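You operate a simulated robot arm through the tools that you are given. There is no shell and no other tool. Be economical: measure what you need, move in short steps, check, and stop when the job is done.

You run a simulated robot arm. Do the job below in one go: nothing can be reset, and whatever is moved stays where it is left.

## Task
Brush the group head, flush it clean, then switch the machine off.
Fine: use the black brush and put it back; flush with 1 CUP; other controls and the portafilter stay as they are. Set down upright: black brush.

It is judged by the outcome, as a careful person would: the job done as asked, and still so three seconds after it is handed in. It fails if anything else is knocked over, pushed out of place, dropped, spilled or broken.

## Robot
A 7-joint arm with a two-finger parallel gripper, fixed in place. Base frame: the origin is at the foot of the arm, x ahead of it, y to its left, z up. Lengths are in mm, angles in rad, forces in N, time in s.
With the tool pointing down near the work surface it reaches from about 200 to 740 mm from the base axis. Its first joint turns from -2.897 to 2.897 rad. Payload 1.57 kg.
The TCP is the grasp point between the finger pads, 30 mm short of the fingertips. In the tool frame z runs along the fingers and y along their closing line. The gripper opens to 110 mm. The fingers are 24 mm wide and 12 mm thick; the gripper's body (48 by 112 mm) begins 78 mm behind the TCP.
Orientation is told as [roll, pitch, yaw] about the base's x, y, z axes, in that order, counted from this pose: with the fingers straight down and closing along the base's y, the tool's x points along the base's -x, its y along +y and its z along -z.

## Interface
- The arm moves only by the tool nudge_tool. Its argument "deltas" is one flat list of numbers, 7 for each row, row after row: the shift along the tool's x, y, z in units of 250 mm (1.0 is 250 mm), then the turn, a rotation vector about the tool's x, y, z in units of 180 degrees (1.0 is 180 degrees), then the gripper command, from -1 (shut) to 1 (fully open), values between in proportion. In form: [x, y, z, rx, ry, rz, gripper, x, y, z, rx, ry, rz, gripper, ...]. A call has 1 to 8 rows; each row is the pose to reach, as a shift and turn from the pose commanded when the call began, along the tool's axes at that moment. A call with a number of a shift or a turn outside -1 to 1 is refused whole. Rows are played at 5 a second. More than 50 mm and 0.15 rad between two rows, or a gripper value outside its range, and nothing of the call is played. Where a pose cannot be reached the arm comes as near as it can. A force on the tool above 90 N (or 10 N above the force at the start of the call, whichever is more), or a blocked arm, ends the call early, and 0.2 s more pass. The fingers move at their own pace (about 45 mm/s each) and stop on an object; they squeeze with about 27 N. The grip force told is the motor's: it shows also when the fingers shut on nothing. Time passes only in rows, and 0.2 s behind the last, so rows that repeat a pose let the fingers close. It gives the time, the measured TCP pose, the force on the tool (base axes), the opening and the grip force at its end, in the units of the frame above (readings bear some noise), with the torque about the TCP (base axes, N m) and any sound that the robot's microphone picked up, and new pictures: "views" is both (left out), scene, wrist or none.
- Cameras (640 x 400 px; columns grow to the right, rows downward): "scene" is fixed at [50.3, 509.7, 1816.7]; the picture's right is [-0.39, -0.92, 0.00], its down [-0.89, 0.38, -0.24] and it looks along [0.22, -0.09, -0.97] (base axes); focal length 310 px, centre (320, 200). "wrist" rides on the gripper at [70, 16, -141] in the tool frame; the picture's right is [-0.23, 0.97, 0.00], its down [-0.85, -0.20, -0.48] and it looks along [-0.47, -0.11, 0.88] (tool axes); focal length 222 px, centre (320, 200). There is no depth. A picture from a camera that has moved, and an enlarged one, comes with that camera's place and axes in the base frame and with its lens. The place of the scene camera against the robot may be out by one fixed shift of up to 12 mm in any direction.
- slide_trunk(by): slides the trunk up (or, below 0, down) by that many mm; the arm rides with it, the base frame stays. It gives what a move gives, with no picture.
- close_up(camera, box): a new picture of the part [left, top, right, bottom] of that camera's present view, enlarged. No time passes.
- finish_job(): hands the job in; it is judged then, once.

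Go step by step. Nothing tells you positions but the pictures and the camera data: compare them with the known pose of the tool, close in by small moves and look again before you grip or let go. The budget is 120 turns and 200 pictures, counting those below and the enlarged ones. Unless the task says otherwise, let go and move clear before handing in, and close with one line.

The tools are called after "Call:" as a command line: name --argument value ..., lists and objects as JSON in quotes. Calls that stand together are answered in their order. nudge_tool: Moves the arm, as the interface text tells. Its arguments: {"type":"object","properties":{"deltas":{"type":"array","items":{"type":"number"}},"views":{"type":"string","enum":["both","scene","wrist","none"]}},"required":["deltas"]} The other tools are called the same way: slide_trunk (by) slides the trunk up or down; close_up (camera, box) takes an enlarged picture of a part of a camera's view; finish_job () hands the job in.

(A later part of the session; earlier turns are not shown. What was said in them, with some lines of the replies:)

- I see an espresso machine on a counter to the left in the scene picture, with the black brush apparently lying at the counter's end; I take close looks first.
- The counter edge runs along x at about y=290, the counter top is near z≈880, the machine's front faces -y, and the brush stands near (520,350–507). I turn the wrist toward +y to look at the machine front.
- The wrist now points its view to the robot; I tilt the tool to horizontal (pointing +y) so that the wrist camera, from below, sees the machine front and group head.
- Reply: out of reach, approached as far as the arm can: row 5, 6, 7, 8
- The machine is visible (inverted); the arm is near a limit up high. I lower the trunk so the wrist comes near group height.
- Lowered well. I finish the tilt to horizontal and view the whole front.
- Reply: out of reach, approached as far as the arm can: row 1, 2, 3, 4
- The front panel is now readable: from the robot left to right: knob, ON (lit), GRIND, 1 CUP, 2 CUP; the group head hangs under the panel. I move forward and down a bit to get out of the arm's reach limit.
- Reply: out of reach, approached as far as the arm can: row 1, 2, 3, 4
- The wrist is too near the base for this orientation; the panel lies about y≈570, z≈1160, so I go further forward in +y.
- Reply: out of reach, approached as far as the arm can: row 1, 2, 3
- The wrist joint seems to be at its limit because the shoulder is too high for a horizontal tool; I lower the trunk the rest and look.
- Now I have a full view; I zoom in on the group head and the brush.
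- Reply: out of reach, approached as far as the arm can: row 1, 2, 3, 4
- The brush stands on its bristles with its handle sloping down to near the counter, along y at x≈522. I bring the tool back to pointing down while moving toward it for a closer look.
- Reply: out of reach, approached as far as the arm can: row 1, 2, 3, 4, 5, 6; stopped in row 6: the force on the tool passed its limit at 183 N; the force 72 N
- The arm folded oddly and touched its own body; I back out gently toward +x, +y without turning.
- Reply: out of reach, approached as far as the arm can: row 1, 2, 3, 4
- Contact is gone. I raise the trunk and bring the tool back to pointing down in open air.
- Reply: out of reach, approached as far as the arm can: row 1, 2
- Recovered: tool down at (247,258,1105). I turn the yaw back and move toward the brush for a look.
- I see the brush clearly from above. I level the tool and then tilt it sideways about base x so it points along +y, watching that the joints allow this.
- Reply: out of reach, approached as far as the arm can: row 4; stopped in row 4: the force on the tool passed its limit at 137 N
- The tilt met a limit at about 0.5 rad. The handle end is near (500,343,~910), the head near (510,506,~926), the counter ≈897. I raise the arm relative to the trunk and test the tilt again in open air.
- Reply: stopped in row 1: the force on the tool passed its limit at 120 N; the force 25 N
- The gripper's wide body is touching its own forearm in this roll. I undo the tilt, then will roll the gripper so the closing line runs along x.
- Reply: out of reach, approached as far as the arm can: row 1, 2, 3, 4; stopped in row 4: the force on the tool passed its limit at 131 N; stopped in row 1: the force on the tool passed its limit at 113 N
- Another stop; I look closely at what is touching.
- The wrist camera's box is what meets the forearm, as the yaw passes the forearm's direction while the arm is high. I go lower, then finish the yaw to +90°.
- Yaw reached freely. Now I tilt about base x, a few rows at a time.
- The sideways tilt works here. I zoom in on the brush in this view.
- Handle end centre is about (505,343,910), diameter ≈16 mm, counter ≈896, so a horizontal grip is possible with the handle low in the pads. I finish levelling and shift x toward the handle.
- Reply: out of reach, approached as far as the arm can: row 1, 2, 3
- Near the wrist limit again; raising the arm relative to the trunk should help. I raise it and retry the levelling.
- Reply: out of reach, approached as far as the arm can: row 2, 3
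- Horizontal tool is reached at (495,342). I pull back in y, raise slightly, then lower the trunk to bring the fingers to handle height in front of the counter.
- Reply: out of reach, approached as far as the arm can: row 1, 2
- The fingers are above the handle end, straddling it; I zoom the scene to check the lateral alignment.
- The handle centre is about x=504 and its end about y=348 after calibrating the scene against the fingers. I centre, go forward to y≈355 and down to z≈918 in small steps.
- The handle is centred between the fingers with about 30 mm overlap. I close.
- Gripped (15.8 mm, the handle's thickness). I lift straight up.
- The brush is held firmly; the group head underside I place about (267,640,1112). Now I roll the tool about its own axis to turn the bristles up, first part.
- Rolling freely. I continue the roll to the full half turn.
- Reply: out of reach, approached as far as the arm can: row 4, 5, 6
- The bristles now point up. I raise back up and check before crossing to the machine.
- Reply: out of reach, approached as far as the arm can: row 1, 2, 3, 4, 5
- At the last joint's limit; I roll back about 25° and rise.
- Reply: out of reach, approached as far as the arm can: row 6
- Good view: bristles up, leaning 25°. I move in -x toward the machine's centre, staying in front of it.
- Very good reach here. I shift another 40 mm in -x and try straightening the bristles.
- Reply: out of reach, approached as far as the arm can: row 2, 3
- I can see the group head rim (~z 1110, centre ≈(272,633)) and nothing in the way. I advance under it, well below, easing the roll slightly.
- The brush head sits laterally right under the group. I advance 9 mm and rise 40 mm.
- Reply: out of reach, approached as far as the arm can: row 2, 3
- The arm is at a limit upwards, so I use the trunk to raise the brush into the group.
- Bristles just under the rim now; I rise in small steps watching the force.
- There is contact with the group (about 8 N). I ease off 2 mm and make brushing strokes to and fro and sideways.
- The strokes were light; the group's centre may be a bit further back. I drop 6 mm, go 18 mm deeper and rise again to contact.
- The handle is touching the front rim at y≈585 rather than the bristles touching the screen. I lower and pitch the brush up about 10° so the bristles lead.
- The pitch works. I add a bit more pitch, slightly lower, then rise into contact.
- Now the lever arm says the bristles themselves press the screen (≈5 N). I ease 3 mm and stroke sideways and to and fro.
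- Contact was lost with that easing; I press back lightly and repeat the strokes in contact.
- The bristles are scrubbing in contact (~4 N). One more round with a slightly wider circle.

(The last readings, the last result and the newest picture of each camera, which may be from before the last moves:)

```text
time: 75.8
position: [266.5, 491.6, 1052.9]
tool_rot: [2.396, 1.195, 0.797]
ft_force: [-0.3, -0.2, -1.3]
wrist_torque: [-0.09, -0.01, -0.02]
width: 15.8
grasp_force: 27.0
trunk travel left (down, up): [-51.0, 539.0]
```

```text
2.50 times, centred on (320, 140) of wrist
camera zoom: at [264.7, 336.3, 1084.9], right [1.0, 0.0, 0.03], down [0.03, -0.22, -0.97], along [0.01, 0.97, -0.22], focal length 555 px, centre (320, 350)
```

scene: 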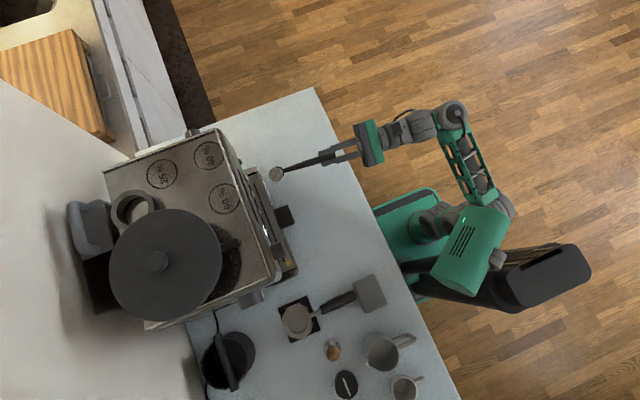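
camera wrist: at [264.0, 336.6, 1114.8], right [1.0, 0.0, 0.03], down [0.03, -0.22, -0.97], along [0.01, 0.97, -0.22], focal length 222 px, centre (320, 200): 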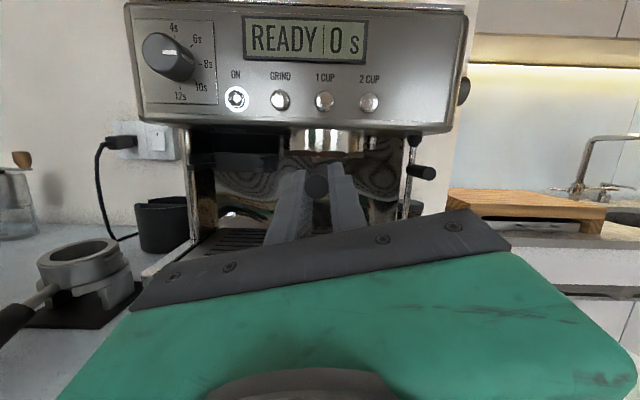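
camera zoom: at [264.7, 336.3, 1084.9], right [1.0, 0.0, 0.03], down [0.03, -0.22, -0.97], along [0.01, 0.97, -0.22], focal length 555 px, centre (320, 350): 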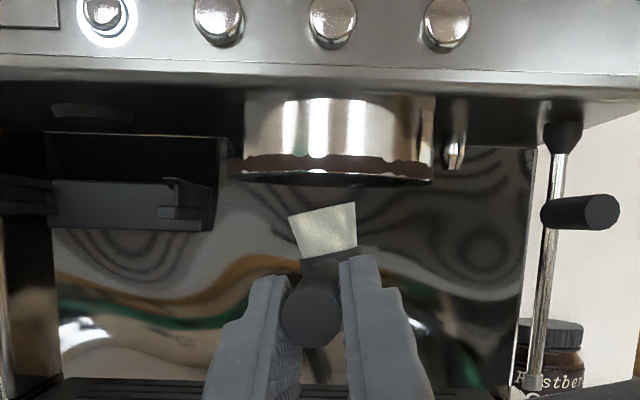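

Brushing done; brush is out of the group. I retract in y and level the pitch again.

Call:
nudge_tool --deltas '[0.035, 0.008, -0.125, 0, -0.02, 0, -1, 0.07, 0.016, -0.25, 0, -0.045, 0, -1, 0.105, 0.025, -0.375, 0, -0.07, 0, -1, 0.14, 0.033, -0.5, 0, -0.09, 0, -1]' --views "none"

```text
time: 76.8
position: [274.3, 366.3, 1023.9]
tool_rot: [1.571, 1.316, -0.064]
ft_force: [0.2, 0.2, -0.5]
wrist_torque: [-0.07, -0.01, 0.02]
width: 15.5
grasp_force: 27.2
out of reach, approached as far as the arm can: row 3, 4
trunk travel left (down, up): [-51.0, 539.0]
```

Call:
nudge_tool --deltas '[-0.01, 0.095, 0.004, 0, 0, -0.046, -1, -0.02, 0.19, 0.008, 0, 0, -0.092, -1, -0.03, 0.286, 0.011, 0, 0, -0.138, -1, -0.039, 0.382, 0.015, 0, 0, -0.184, -1, -0.048, 0.477, 0.019, 0, 0, -0.23, -1, -0.058, 0.573, 0.022, 0, 0, -0.276, -1, -0.067, 0.668, 0.026, 0, 0, -0.322, -1, -0.077, 0.764, 0.03, 0, 0, -0.368, -1]' --views "none"

Call:
nudge_tool --deltas '[0, 0, 0, 0, 0, -0.046, -1, 0, 0, 0, 0, 0, -0.092, -1, 0, 0, 0, 0, 0, -0.138, -1, 0, 0, 0, 0, 0, -0.184, -1, 0, 0, 0, 0, 0, -0.23, -1, 0, 0, 0, 0, 0, -0.276, -1, 0, 0, 0, 0, 0, -0.322, -1, 0, 0, 0, 0, 0, -0.368, -1]' --views "both"

```text
time: 78.6
position: [463.8, 361.4, 1053.8]
tool_rot: [1.57, 0.16, -0.064]
ft_force: [-0.3, -0.5, -0.8]
wrist_torque: [-0.09, -0.02, -0.01]
width: 15.7
grasp_force: 27.8
trunk travel left (down, up): [-51.0, 539.0]
```

```text
time: 80.4
position: [463.9, 362.4, 1053.8]
tool_rot: [1.568, -0.997, -0.067]
ft_force: [0.3, 0.5, -0.7]
wrist_torque: [-0.07, 0.01, -0.02]
width: 15.4
grasp_force: 27.1
trunk travel left (down, up): [-51.0, 539.0]
camera wrist: at [402.5, 224.6, 1004.1], right [-0.69, 0.05, 0.72], down [0.6, -0.52, 0.61], along [0.4, 0.85, 0.33], focal length 222 px, centre (320, 200)
```

scene: 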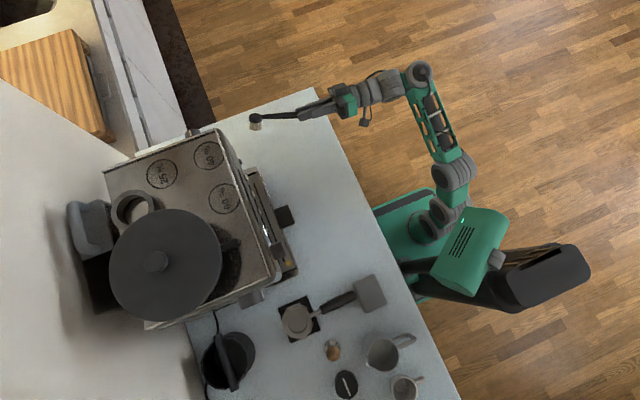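
wrist: 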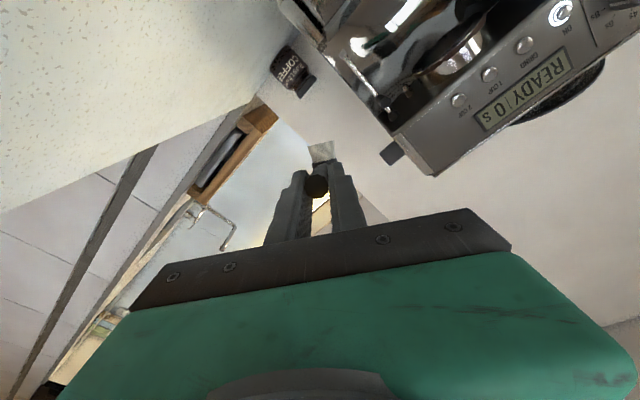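

Call:
nudge_tool --deltas '[-0.022, -0.035, -0.004, 0, 0, -0.046, -1, -0.045, -0.069, -0.008, 0, 0, -0.092, -1, -0.067, -0.104, -0.013, 0, 0, -0.138, -1, -0.089, -0.138, -0.017, 0, 0, -0.183, -1]' --views "both"

Call:
close_up --camera "wrist" --box '[200, 60, 400, 260]'

```text
time: 81.4
position: [505.5, 354.5, 1052.8]
tool_rot: [1.101, -1.569, 0.402]
ft_force: [-0.5, -0.2, -1.2]
wrist_torque: [-0.09, -0.01, 0.01]
width: 15.8
grasp_force: 26.7
trunk travel left (down, up): [-51.0, 539.0]
camera wrist: at [478.7, 215.2, 983.2], right [-0.97, 0.06, 0.23], down [0.17, -0.49, 0.86], along [0.17, 0.87, 0.47], focal length 222 px, centre (320, 200)
```

scene: 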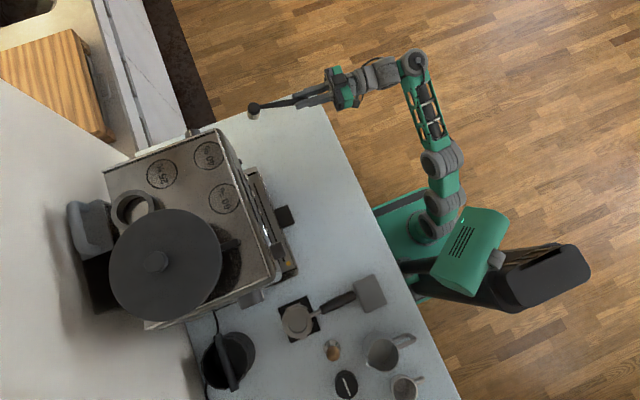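
wrist: 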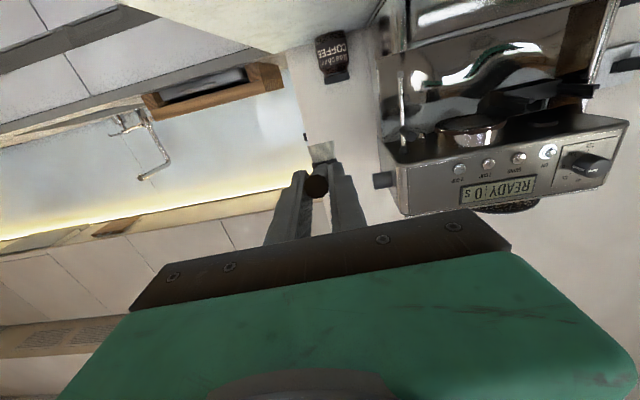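

```text
2.00 times, centred on (300, 160) of wrist
camera zoom: at [478.7, 215.2, 983.2], right [-0.97, 0.06, 0.23], down [0.17, -0.49, 0.86], along [0.17, 0.87, 0.47], focal length 444 px, centre (360, 280)
```

zoom: 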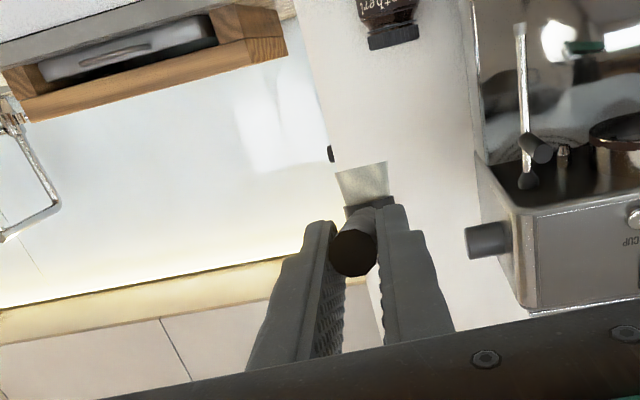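

The brush pivoted about 7° in the grip (head high), so I pitch the tool down 7° to restore its attitude and descend over the original spot.

Call:
nudge_tool --deltas '[0.1, 0, 0, 0, 0.02, 0, -1, 0.2, 0, 0, 0, 0.04, 0, -1, 0.32, 0, 0, 0, 0.04, 0, -1, 0.44, 0, 0, 0, 0.04, 0, -1]' --views "both"

Call:
close_up --camera "scene" --box '[240, 70, 400, 170]'

Call:
close_up --camera "wrist" --box '[200, 60, 400, 260]'

```text
time: 82.4
position: [504.4, 354.6, 941.7]
tool_rot: [0.012, -1.443, 1.493]
ft_force: [0.0, 0.9, 0.1]
wrist_torque: [-0.07, 0.0, -0.03]
width: 15.9
grasp_force: 26.6
trunk travel left (down, up): [-51.0, 539.0]
camera wrist: at [477.6, 207.1, 891.1], right [-0.97, 0.09, 0.23], down [0.18, -0.38, 0.91], along [0.17, 0.92, 0.35], focal length 222 px, centre (320, 200)
```

scene: 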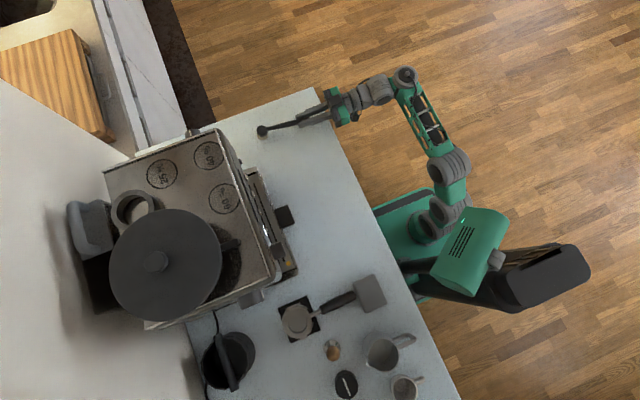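
wrist: 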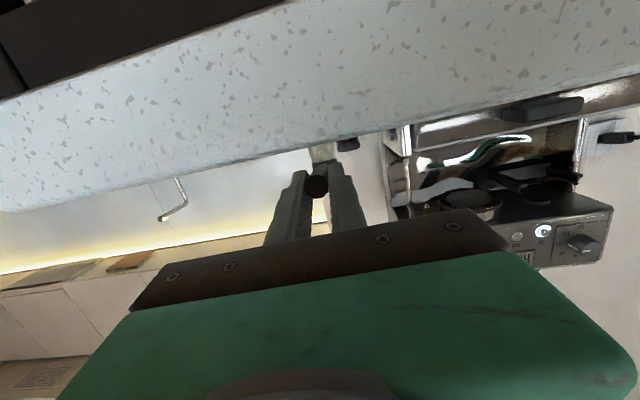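

```text
4.00 times, centred on (320, 120) of scene
camera zoom: at [50.3, 509.7, 1816.7], right [-0.39, -0.92, 0.0], down [-0.89, 0.38, -0.24], along [0.22, -0.09, -0.97], focal length 1238 px, centre (320, 520)
```

zoom: 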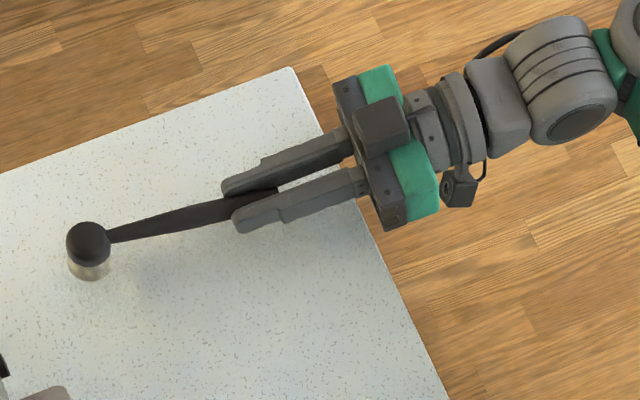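

```text
2.00 times, centred on (300, 160) of wrist
camera zoom: at [477.6, 207.1, 891.1], right [-0.97, 0.09, 0.23], down [0.18, -0.38, 0.91], along [0.17, 0.92, 0.35], focal length 444 px, centre (360, 280)
```

zoom: 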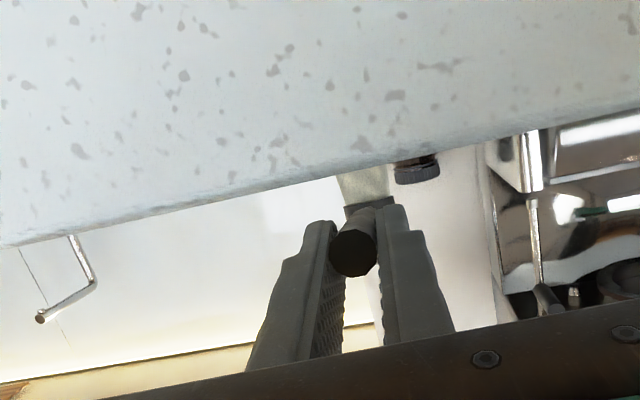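

Nearly there; I lower further, watching the force for the touch.

Call:
nudge_tool --deltas '[0.03, 0, 0.004, 0, 0, 0, -1, 0.056, 0, 0.007, 0, 0, 0, -1, 0.072, 0, 0.009, 0, 0, 0, -1]' --views "none"

Call:
nudge_tool --deltas '[0.01, 0, 0.001, 0, 0, 0, -1]' --views "none"

Call:
close_up --camera "scene" --box '[240, 70, 400, 170]'

```text
time: 83.2
position: [504.6, 355.0, 925.5]
tool_rot: [0.023, -1.445, 1.483]
ft_force: [0.2, 0.6, -0.8]
wrist_torque: [-0.08, 0.03, 0.03]
width: 15.3
grasp_force: 27.3
trunk travel left (down, up): [-51.0, 539.0]
```

```text
time: 83.6
position: [504.8, 354.6, 922.4]
tool_rot: [0.022, -1.444, 1.484]
ft_force: [-0.1, -0.2, 0.0]
wrist_torque: [-0.05, 0.01, 0.03]
width: 15.8
grasp_force: 27.1
trunk travel left (down, up): [-51.0, 539.0]
```

```text
4.00 times, centred on (320, 120) of scene
camera zoom: at [50.3, 509.7, 1816.7], right [-0.39, -0.92, 0.0], down [-0.89, 0.38, -0.24], along [0.22, -0.09, -0.97], focal length 1238 px, centre (320, 520)
```

zoom: 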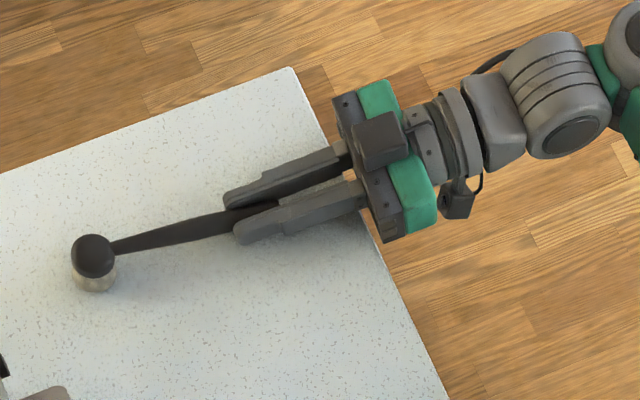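

Head now matches its gripped position; a few more small steps down until touch.

Call:
nudge_tool --deltas '[0.008, 0, 0.001, 0, 0, 0, -1]' --views "none"

Call:
nudge_tool --deltas '[0.008, 0, 0.001, 0, 0, 0, -1]' --views "none"

Call:
nudge_tool --deltas '[0.006, 0, 0.001, 0, 0, 0, -1]' --views "none"

```text
time: 84.0
position: [502.9, 354.9, 920.0]
tool_rot: [0.022, -1.444, 1.483]
ft_force: [-0.6, 0.1, -1.4]
wrist_torque: [-0.08, 0.0, -0.02]
width: 15.9
grasp_force: 27.3
trunk travel left (down, up): [-51.0, 539.0]
```

```text
time: 84.4
position: [502.8, 354.2, 918.8]
tool_rot: [0.015, -1.445, 1.49]
ft_force: [0.2, 0.5, 1.3]
wrist_torque: [0.21, -0.01, 0.04]
width: 15.8
grasp_force: 27.0
trunk travel left (down, up): [-51.0, 539.0]
```

```text
time: 84.8
position: [504.4, 354.9, 917.4]
tool_rot: [0.004, -1.448, 1.502]
ft_force: [0.2, 1.3, 6.5]
wrist_torque: [0.84, -0.08, -0.02]
width: 15.8
grasp_force: 26.7
trunk travel left (down, up): [-51.0, 539.0]
```

Bristles stand on the counter. I relieve 1 mm and open the fingers gently.

Call:
nudge_tool --deltas '[-0.005, 0, 0, 0, 0, 0, -1, -0.005, 0, 0, 0, 0, 0, -0.6, -0.005, 0, 0, 0, 0, 0, -0.3, -0.005, 0, 0, 0, 0, 0, 0, -0.005, 0, 0, 0, 0, 0, 0.1, -0.005, 0, 0, 0, 0, 0, 0.1]' --views "none"

Call:
close_up --camera "scene" --box '[240, 70, 400, 170]'

```text
time: 86.2
position: [504.5, 354.6, 917.9]
tool_rot: [0.024, -1.444, 1.485]
ft_force: [-0.6, -0.6, -0.3]
wrist_torque: [-0.02, 0.02, -0.01]
width: 60.7
grasp_force: 0.0
trunk travel left (down, up): [-51.0, 539.0]
```

```text
4.00 times, centred on (320, 120) of scene
camera zoom: at [50.3, 509.7, 1816.7], right [-0.39, -0.92, 0.0], down [-0.89, 0.38, -0.24], along [0.22, -0.09, -0.97], focal length 1238 px, centre (320, 520)
```

zoom: 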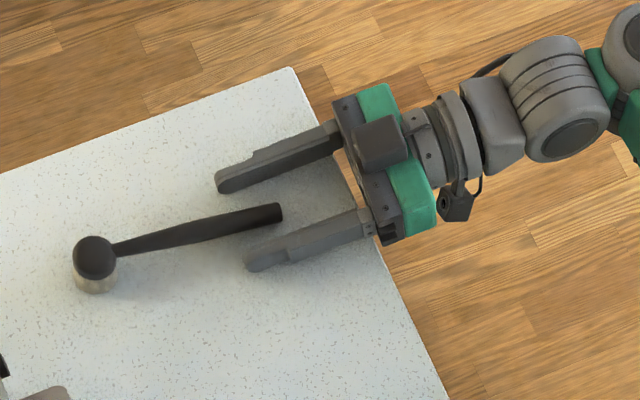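

The brush stands where it was (within a few mm), upright. I lift straight up with the trunk.

Call:
slide_trunk --by 200

Call:
nudge_tool --deltas '[0, 0, 0, 0, 0, 0, -1, 0, 0, 0, 0, 0, 0, -1, 0, 0, 0, 0, 0, 0, -1, 0, 0, 0, 0, 0, 0, -1]' --views "both"

Call:
close_up --camera "scene" --box '[220, 90, 380, 190]'

```text
time: 88.4
position: [502.9, 355.2, 1117.5]
tool_rot: [0.024, -1.444, 1.482]
ft_force: [0.3, -0.4, -0.2]
wrist_torque: [-0.02, -0.03, 0.01]
width: 60.2
grasp_force: 0.0
trunk travel left (down, up): [-251.0, 339.0]
```

```text
time: 89.4
position: [504.3, 355.2, 1118.3]
tool_rot: [0.022, -1.446, 1.484]
ft_force: [0.1, -0.3, -0.5]
wrist_torque: [0.02, -0.01, -0.03]
width: 0.0
grasp_force: 16.1
trunk travel left (down, up): [-251.0, 339.0]
camera wrist: at [477.2, 207.6, 1067.0], right [-0.97, 0.09, 0.23], down [0.18, -0.38, 0.91], along [0.17, 0.92, 0.35], focal length 222 px, centre (320, 200)
```

scene: 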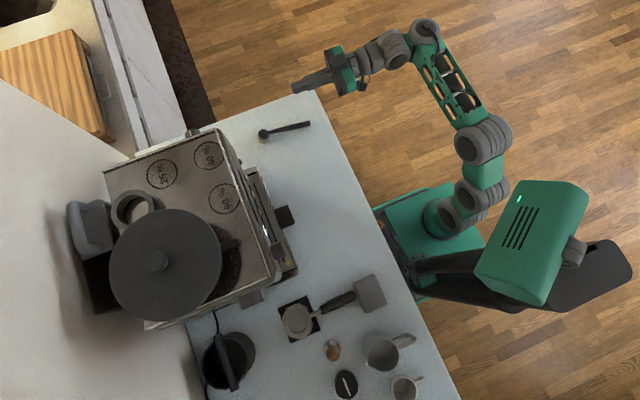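
wrist: 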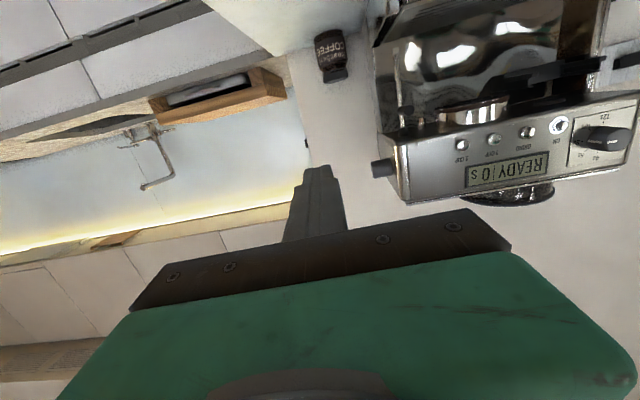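

```text
4.00 times, centred on (300, 140) of scene
camera zoom: at [50.3, 509.7, 1816.7], right [-0.39, -0.92, 0.0], down [-0.89, 0.38, -0.24], along [0.22, -0.09, -0.97], focal length 1238 px, centre (400, 440)
```

zoom: 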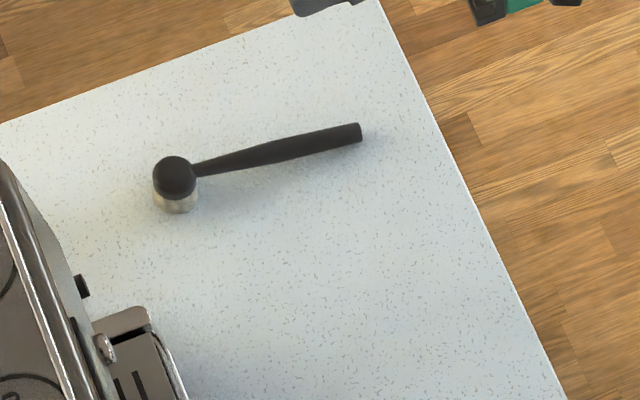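

The brush stands fine. I move the closed fingers up and toward the machine, keeping in front of it.

Call:
nudge_tool --deltas '[-0.13, 0.1, -0.006, 0, 0, 0, -1, -0.26, 0.2, -0.013, 0, 0, 0, -1, -0.39, 0.3, -0.02, 0, 0, 0, -1, -0.52, 0.4, -0.026, 0, 0, 0, -1]' --views "none"

Call:
nudge_tool --deltas '[-0.02, 0.14, 0.04, 0, 0, 0, -1, -0.04, 0.28, 0.08, 0, 0, 0, -1, -0.04, 0.42, 0.12, 0, 0, 0, -1, -0.04, 0.54, 0.16, 0, 0, 0, -1]' --views "both"

```text
time: 90.4
position: [403.8, 372.0, 1247.1]
tool_rot: [0.031, -1.446, 1.477]
ft_force: [-0.1, 0.8, -0.7]
wrist_torque: [0.03, 0.02, 0.01]
width: 0.1
grasp_force: 21.7
trunk travel left (down, up): [-251.0, 339.0]
```

```text
time: 91.4
position: [271.9, 422.1, 1251.8]
tool_rot: [0.023, -1.447, 1.483]
ft_force: [-0.6, -0.7, -0.5]
wrist_torque: [0.02, 0.0, -0.01]
width: 0.0
grasp_force: 21.7
trunk travel left (down, up): [-251.0, 339.0]
camera wrist: at [246.0, 274.4, 1202.0], right [-0.97, 0.09, 0.23], down [0.18, -0.38, 0.91], along [0.17, 0.92, 0.35], focal length 222 px, centre (320, 200)
```

scene: 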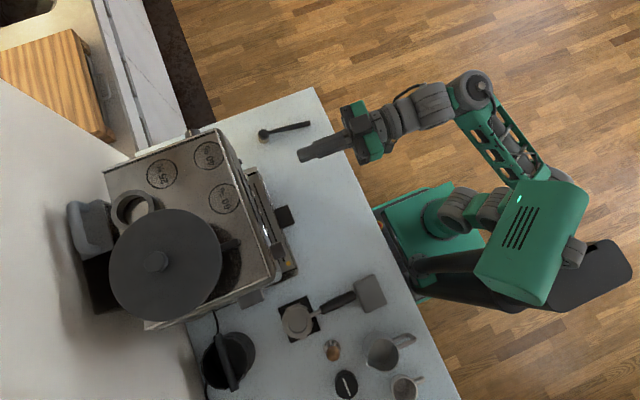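
wrist: 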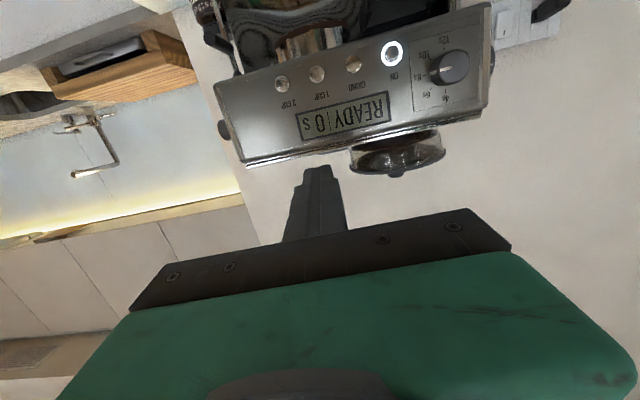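

Well positioned in front of the panel. I lower the trunk to button height and align x with 1 CUP.

Call:
slide_trunk --by -86

Call:
nudge_tool --deltas '[-0.0208, 0.034, 0.158, 0, 0, 0, -1, -0.0416, 0.044, 0.317, 0, 0, 0, -1]' --views "wrist"

Call:
close_up --camera "wrist" --box '[200, 60, 440, 260]'

Call:
close_up --camera "scene" --box '[220, 150, 380, 250]'

```text
time: 92.6
position: [272.6, 422.0, 1166.6]
tool_rot: [0.022, -1.446, 1.484]
ft_force: [0.8, -0.1, -0.3]
wrist_torque: [0.03, -0.01, 0.0]
width: 0.0
grasp_force: 20.8
trunk travel left (down, up): [-165.0, 425.0]
```

```text
time: 93.2
position: [267.9, 502.0, 1168.9]
tool_rot: [0.019, -1.444, 1.486]
ft_force: [-0.9, -0.6, 0.4]
wrist_torque: [-0.03, 0.01, 0.01]
width: 0.0
grasp_force: 21.0
trunk travel left (down, up): [-165.0, 425.0]
camera wrist: at [241.0, 354.5, 1117.5], right [-0.97, 0.09, 0.23], down [0.18, -0.38, 0.91], along [0.17, 0.92, 0.35], focal length 222 px, centre (320, 200)
```

wrist: 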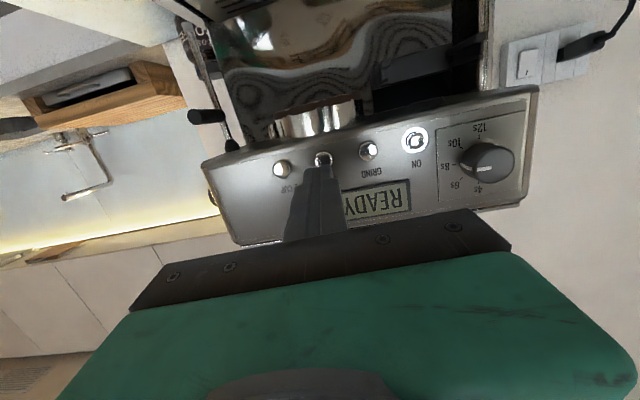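

```text
2.00 times, centred on (320, 160) of wrist
camera zoom: at [241.0, 354.5, 1117.5], right [-0.97, 0.09, 0.23], down [0.18, -0.38, 0.91], along [0.17, 0.92, 0.35], focal length 444 px, centre (320, 280)
```

zoom: 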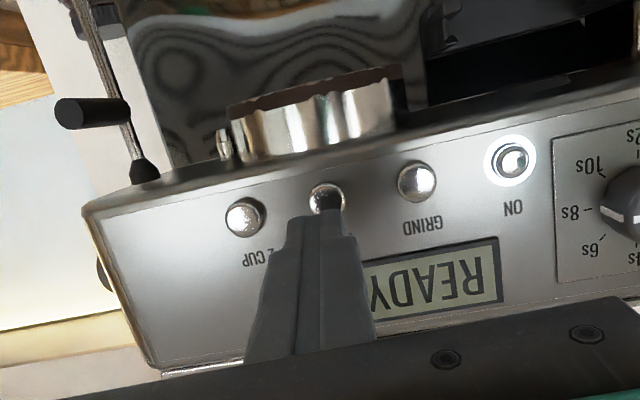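

```text
4.00 times, centred on (300, 200) of scene
camera zoom: at [50.3, 509.7, 1816.7], right [-0.39, -0.92, 0.0], down [-0.89, 0.38, -0.24], along [0.22, -0.09, -0.97], focal length 1238 px, centre (400, 200)
```

zoom: 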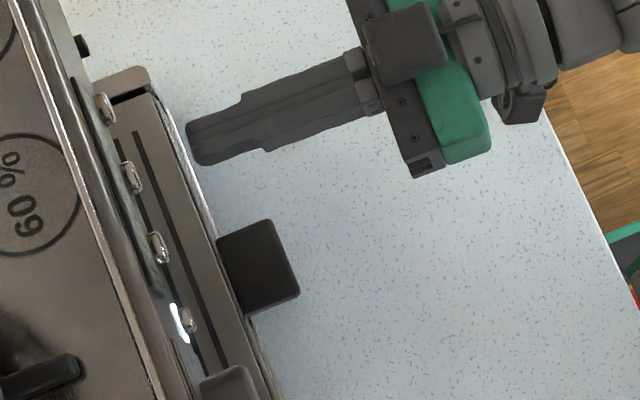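

The tip is aligned within a few mm of 1 CUP; I correct slightly (−3 x, −4 z) and approach to just before the button.

Call:
nudge_tool --deltas '[0.001, 0.018, 0.04, 0, 0, 0, -1, 0.003, 0.018, 0.08, 0, 0, 0, -1, 0.003, 0.018, 0.1, 0, 0, 0, -1]' --views "wrist"

Call:
close_up --camera "wrist" --box '[200, 60, 440, 260]'

Call:
close_up --camera "scene" --box '[220, 150, 380, 250]'

```text
time: 94.0
position: [264.6, 528.7, 1163.0]
tool_rot: [0.022, -1.445, 1.481]
ft_force: [-0.4, -0.3, -0.2]
wrist_torque: [-0.04, 0.03, -0.02]
width: 0.0
grasp_force: 21.4
trunk travel left (down, up): [-165.0, 425.0]
camera wrist: at [238.3, 379.9, 1112.6], right [-0.97, 0.09, 0.23], down [0.18, -0.38, 0.91], along [0.17, 0.92, 0.35], focal length 222 px, centre (320, 200)
```

wrist: 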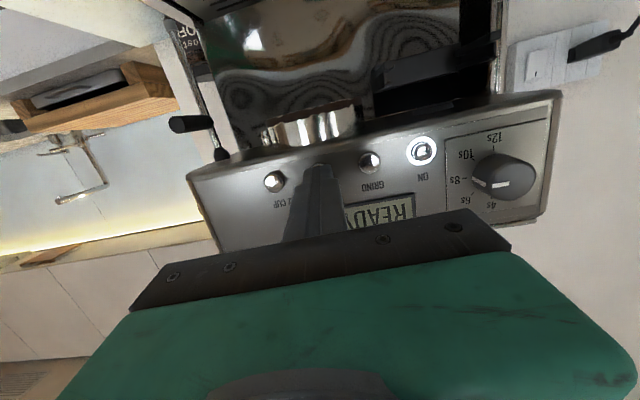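

```text
2.00 times, centred on (320, 160) of wrist
camera zoom: at [238.3, 379.9, 1112.6], right [-0.97, 0.09, 0.23], down [0.18, -0.38, 0.91], along [0.17, 0.92, 0.35], focal length 444 px, centre (320, 280)
```

zoom: 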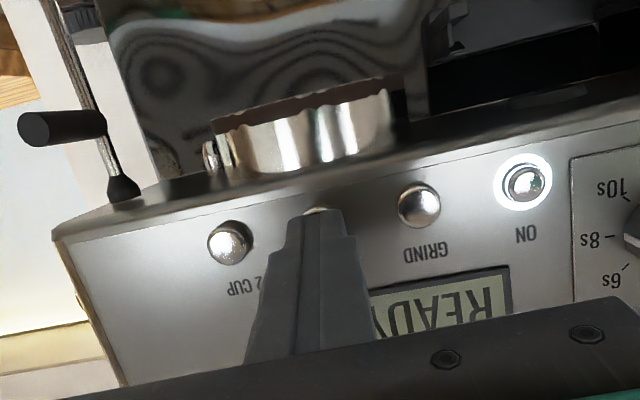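

```text
4.00 times, centred on (300, 200) of scene
camera zoom: at [50.3, 509.7, 1816.7], right [-0.39, -0.92, 0.0], down [-0.89, 0.38, -0.24], along [0.22, -0.09, -0.97], focal length 1238 px, centre (400, 200)
```

zoom: 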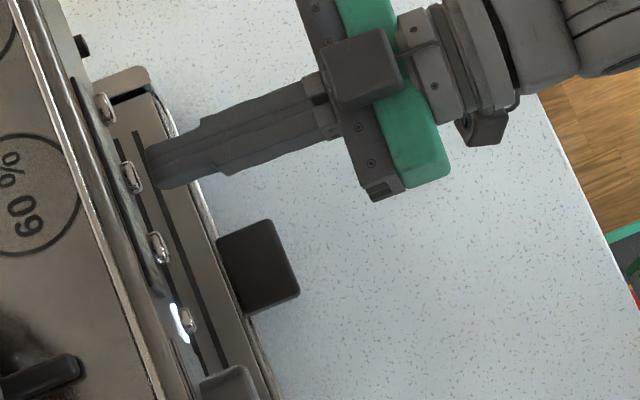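

Aligned with 1 CUP, about 6–7 mm before it. I press forward in small steps until there is force or a sound.

Call:
nudge_tool --deltas '[-0.003, 0.0015, 0.024, 0, 0, 0, -1]' --views "none"

Call:
nudge_tool --deltas '[-0.001, 0.0005, 0.008, 0, 0, 0, -1]' --views "none"

Call:
nudge_tool --deltas '[-0.001, 0.0005, 0.008, 0, 0, 0, -1]' --views "none"

```text
time: 94.4
position: [265.1, 532.0, 1164.0]
tool_rot: [0.025, -1.445, 1.483]
ft_force: [-0.2, -0.2, -0.1]
wrist_torque: [-0.01, 0.02, -0.01]
width: 0.1
grasp_force: 21.1
trunk travel left (down, up): [-165.0, 425.0]
```

```text
time: 94.8
position: [264.6, 535.8, 1163.2]
tool_rot: [0.024, -1.444, 1.485]
ft_force: [-0.2, -0.4, -0.1]
wrist_torque: [0.01, -0.02, 0.0]
width: 0.0
grasp_force: 21.3
trunk travel left (down, up): [-165.0, 425.0]
```

```text
time: 95.2
position: [262.6, 537.5, 1162.4]
tool_rot: [0.02, -1.445, 1.484]
ft_force: [-0.4, -2.2, 0.6]
wrist_torque: [0.04, -0.03, 0.02]
width: 0.1
grasp_force: 21.1
trunk travel left (down, up): [-165.0, 425.0]
heard: click
```

Click heard. I back off and look at the display and flow.

Call:
nudge_tool --deltas '[0.008, -0.004, -0.06, 0, 0, 0, -1, 0.02, -0.01, -0.16, 0, 0, 0, -1]' --views "wrist"

Call:
close_up --camera "wrist" --box '[180, 40, 460, 240]'

```text
time: 95.8
position: [265.1, 497.0, 1162.7]
tool_rot: [0.024, -1.443, 1.483]
ft_force: [0.3, 0.1, 0.2]
wrist_torque: [0.05, -0.03, -0.01]
width: 0.1
grasp_force: 21.2
trunk travel left (down, up): [-165.0, 425.0]
camera wrist: at [237.7, 349.2, 1112.4], right [-0.97, 0.09, 0.23], down [0.18, -0.38, 0.91], along [0.17, 0.92, 0.35], focal length 222 px, centre (320, 200)
```

wrist: 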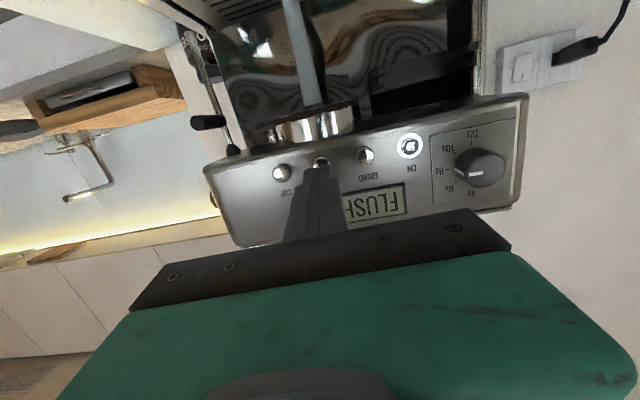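

```text
2.00 times, centred on (320, 140) of wrist
camera zoom: at [237.7, 349.2, 1112.4], right [-0.97, 0.09, 0.23], down [0.18, -0.38, 0.91], along [0.17, 0.92, 0.35], focal length 444 px, centre (320, 320)
```

zoom: 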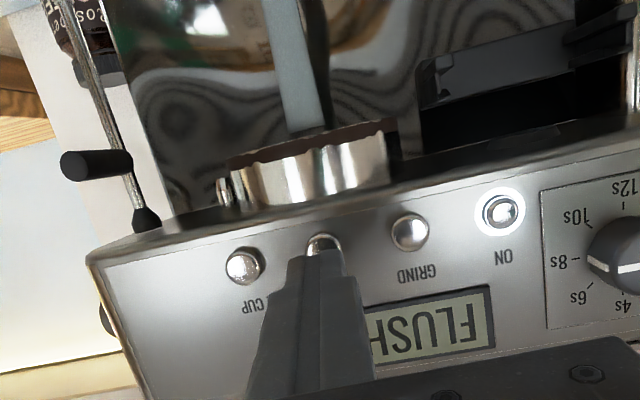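

FLUSH is running and water flows. While it runs I shift over in front of the ON button, at a distance, and wait.

Call:
nudge_tool --deltas '[0.004, 0.114, -0.03, 0, 0, 0, -1, 0.008, 0.228, -0.06, 0, 0, 0, -1, 0.012, 0.342, -0.09, 0, 0, 0, -1, 0.012, 0.342, -0.09, 0, 0, 0, -1, 0.012, 0.342, -0.09, 0, 0, 0, -1, 0.012, 0.342, -0.09, 0, 0, 0, -1, 0.012, 0.342, -0.09, 0, 0, 0, -1, 0.012, 0.342, -0.09, 0, 0, 0, -1]' --views "wrist"

Call:
close_up --camera "wrist" --box '[180, 40, 460, 240]'

```text
time: 97.6
position: [177.1, 478.8, 1163.2]
tool_rot: [0.023, -1.445, 1.483]
ft_force: [-0.8, 0.4, 0.4]
wrist_torque: [0.0, -0.03, -0.05]
width: 0.0
grasp_force: 21.6
trunk travel left (down, up): [-165.0, 425.0]
camera wrist: at [150.5, 332.1, 1112.2], right [-0.97, 0.09, 0.23], down [0.18, -0.38, 0.91], along [0.17, 0.92, 0.35], focal length 222 px, centre (320, 200)
```

wrist: 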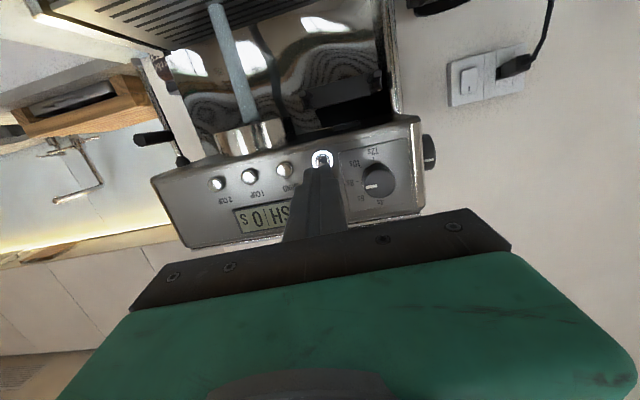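

```text
2.00 times, centred on (320, 140) of wrist
camera zoom: at [150.5, 332.1, 1112.2], right [-0.97, 0.09, 0.23], down [0.18, -0.38, 0.91], along [0.17, 0.92, 0.35], focal length 444 px, centre (320, 320)
```

zoom: 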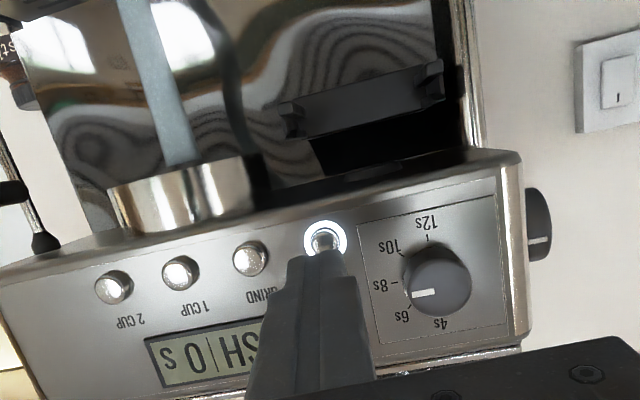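

The brown grime on the group ring is gone and water still flows. I wait for the flush to finish.

Call:
nudge_tool --deltas '[0, 0, 0, 0, 0, 0, -1, 0, 0, 0, 0, 0, 0, -1, 0, 0, 0, 0, 0, 0, -1, 0, 0, 0, 0, 0, 0, -1, 0, 0, 0, 0, 0, 0, -1, 0, 0, 0, 0, 0, 0, -1, 0, 0, 0, 0, 0, 0, -1, 0, 0, 0, 0, 0, 0, -1]' --views "none"

Call:
nudge_tool --deltas '[0, 0, 0, 0, 0, 0, -1, 0, 0, 0, 0, 0, 0, -1, 0, 0, 0, 0, 0, 0, -1, 0, 0, 0, 0, 0, 0, -1, 0, 0, 0, 0, 0, 0, -1, 0, 0, 0, 0, 0, 0, -1, 0, 0, 0, 0, 0, 0, -1, 0, 0, 0, 0, 0, 0, -1]' --views "none"

Call:
close_up --camera "wrist" --box '[180, 0, 460, 240]'

```text
time: 99.4
position: [178.3, 479.7, 1163.5]
tool_rot: [0.024, -1.445, 1.485]
ft_force: [0.0, -0.1, 0.6]
wrist_torque: [0.02, 0.0, -0.02]
width: 0.0
grasp_force: 21.5
trunk travel left (down, up): [-165.0, 425.0]
```

```text
time: 101.2
position: [177.7, 480.0, 1162.0]
tool_rot: [0.024, -1.445, 1.483]
ft_force: [-0.1, -0.6, 0.1]
wrist_torque: [-0.02, 0.02, -0.01]
width: 0.1
grasp_force: 20.8
trunk travel left (down, up): [-165.0, 425.0]
```

```text
1.67 times, centred on (320, 120) of wrist
camera zoom: at [150.5, 332.1, 1112.2], right [-0.97, 0.09, 0.23], down [0.18, -0.38, 0.91], along [0.17, 0.92, 0.35], focal length 370 px, centre (320, 333)
```

zoom: 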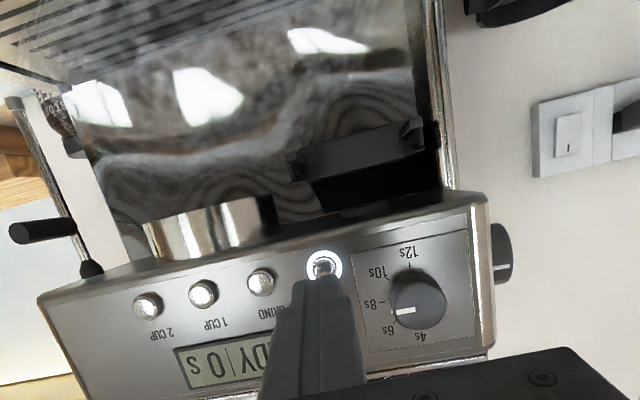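

READY again, water stopped and the group ring is clean. Now I approach the ON button.

Call:
nudge_tool --deltas '[-0.013, 0.006, 0.1, 0, 0, 0, -1, -0.026, 0.0124, 0.198, 0, 0, 0, -1]' --views "wrist"

Call:
close_up --camera "wrist" --box '[200, 60, 440, 260]'

Call:
close_up --camera "scene" --box '[220, 180, 380, 280]'

```text
time: 101.8
position: [178.3, 529.9, 1163.8]
tool_rot: [0.026, -1.445, 1.479]
ft_force: [-0.8, 0.4, 0.9]
wrist_torque: [-0.03, 0.03, 0.0]
width: 0.0
grasp_force: 21.7
trunk travel left (down, up): [-165.0, 425.0]
camera wrist: at [151.1, 382.6, 1112.8], right [-0.97, 0.09, 0.23], down [0.18, -0.38, 0.91], along [0.17, 0.92, 0.35], focal length 222 px, centre (320, 200)
```

wrist: 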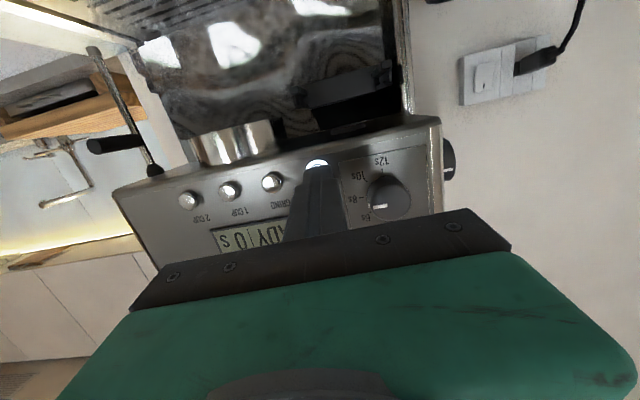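

```text
2.00 times, centred on (320, 160) of wrist
camera zoom: at [151.1, 382.6, 1112.8], right [-0.97, 0.09, 0.23], down [0.18, -0.38, 0.91], along [0.17, 0.92, 0.35], focal length 444 px, centre (320, 280)
```

zoom: 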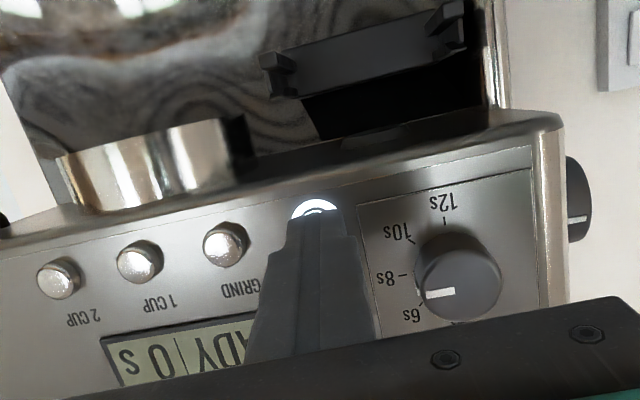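

```text
4.00 times, centred on (300, 230) of scene
camera zoom: at [50.3, 509.7, 1816.7], right [-0.39, -0.92, 0.0], down [-0.89, 0.38, -0.24], along [0.22, -0.09, -0.97], focal length 1238 px, centre (400, 80)
```

zoom: 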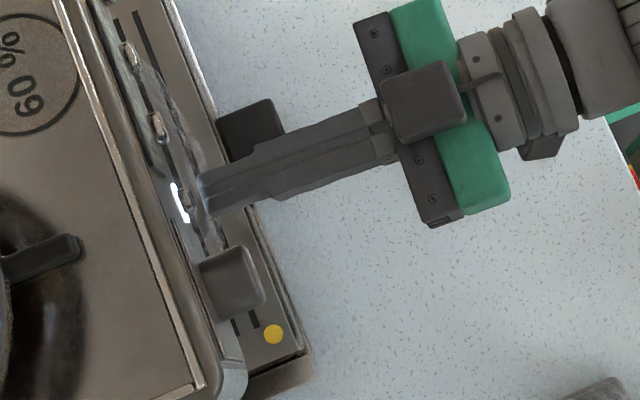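

Aligned with ON. I press in small steps.

Call:
nudge_tool --deltas '[-0.0025, 0.001, 0.018, 0, 0, 0, -1]' --views "none"

Call:
nudge_tool --deltas '[-0.001, 0.0005, 0.008, 0, 0, 0, -1]' --views "none"

```text
time: 102.2
position: [177.9, 535.1, 1163.6]
tool_rot: [0.023, -1.446, 1.483]
ft_force: [-0.5, -1.1, -1.0]
wrist_torque: [0.02, 0.03, 0.05]
width: 0.0
grasp_force: 21.6
trunk travel left (down, up): [-165.0, 425.0]
```

```text
time: 102.6
position: [176.6, 535.7, 1163.5]
tool_rot: [0.019, -1.447, 1.483]
ft_force: [-0.1, -1.7, -1.1]
wrist_torque: [0.03, 0.01, 0.01]
width: 0.0
grasp_force: 21.5
trunk travel left (down, up): [-165.0, 425.0]
heard: click
```

Click heard. I back away and verify the machine is off.

Call:
nudge_tool --deltas '[0.013, -0.006, -0.1, 0, 0, 0, -1, 0.026, -0.0124, -0.25, 0, 0, 0, -1, 0.045, -0.02, -0.4, 0, 0, 0, -1]' --views "both"

Call:
close_up --camera "wrist" --box '[180, 40, 460, 240]'

Call:
close_up --camera "scene" --box '[220, 90, 380, 190]'

```text
time: 103.4
position: [176.2, 435.3, 1165.2]
tool_rot: [0.022, -1.442, 1.483]
ft_force: [-0.5, 0.9, -0.5]
wrist_torque: [0.03, 0.01, -0.02]
width: 0.0
grasp_force: 21.7
trunk travel left (down, up): [-165.0, 425.0]
camera wrist: at [150.3, 287.4, 1114.6], right [-0.97, 0.09, 0.23], down [0.18, -0.38, 0.91], along [0.17, 0.92, 0.35], focal length 222 px, centre (320, 200)
```

scene: 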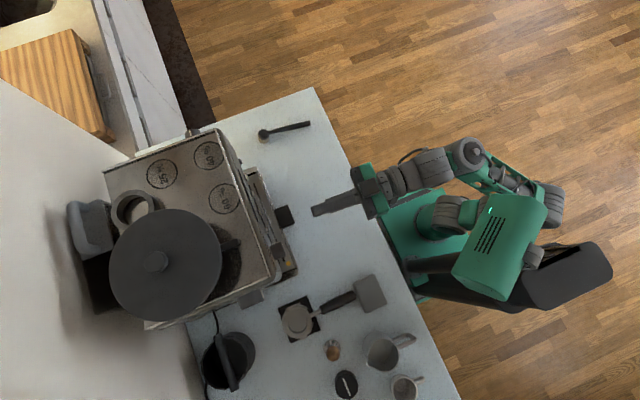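
wrist: 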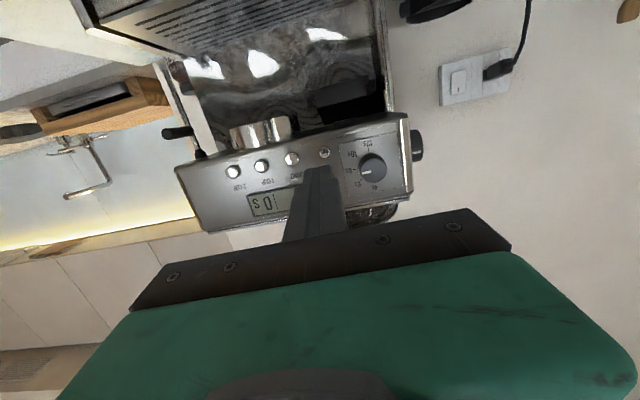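

```text
2.00 times, centred on (320, 140) of wrist
camera zoom: at [150.3, 287.4, 1114.6], right [-0.97, 0.09, 0.23], down [0.18, -0.38, 0.91], along [0.17, 0.92, 0.35], focal length 444 px, centre (320, 320)
```

zoom: 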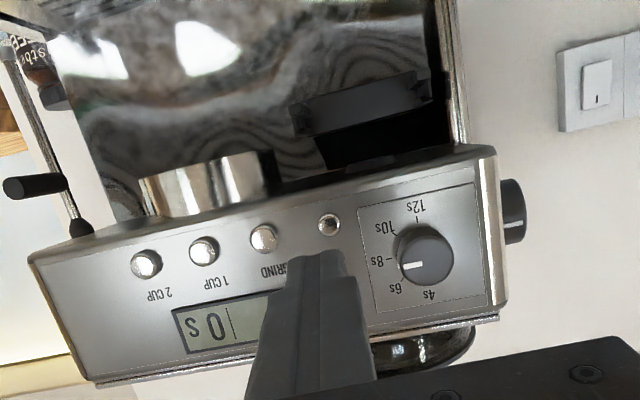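

```text
4.00 times, centred on (300, 140) of scene
camera zoom: at [50.3, 509.7, 1816.7], right [-0.39, -0.92, 0.0], down [-0.89, 0.38, -0.24], along [0.22, -0.09, -0.97], focal length 1238 px, centre (400, 440)
```

zoom: 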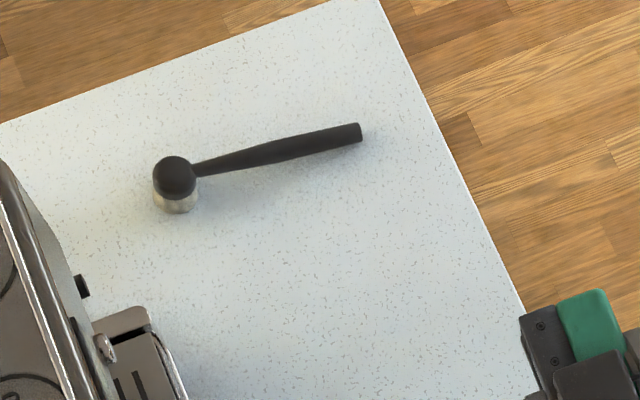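

The ON ring is dark, the group ring is clean, the brush stands upright in its place, and the arm is clear, so I hand in.

Call:
finish_job

```text
The job is handed in.
```

The group head is brushed and flushed with 1 CUP, and the machine is off (the ON ring is dark). The black brush is back upright within a few mm of its original spot, and the portafilter and other controls were not touched.
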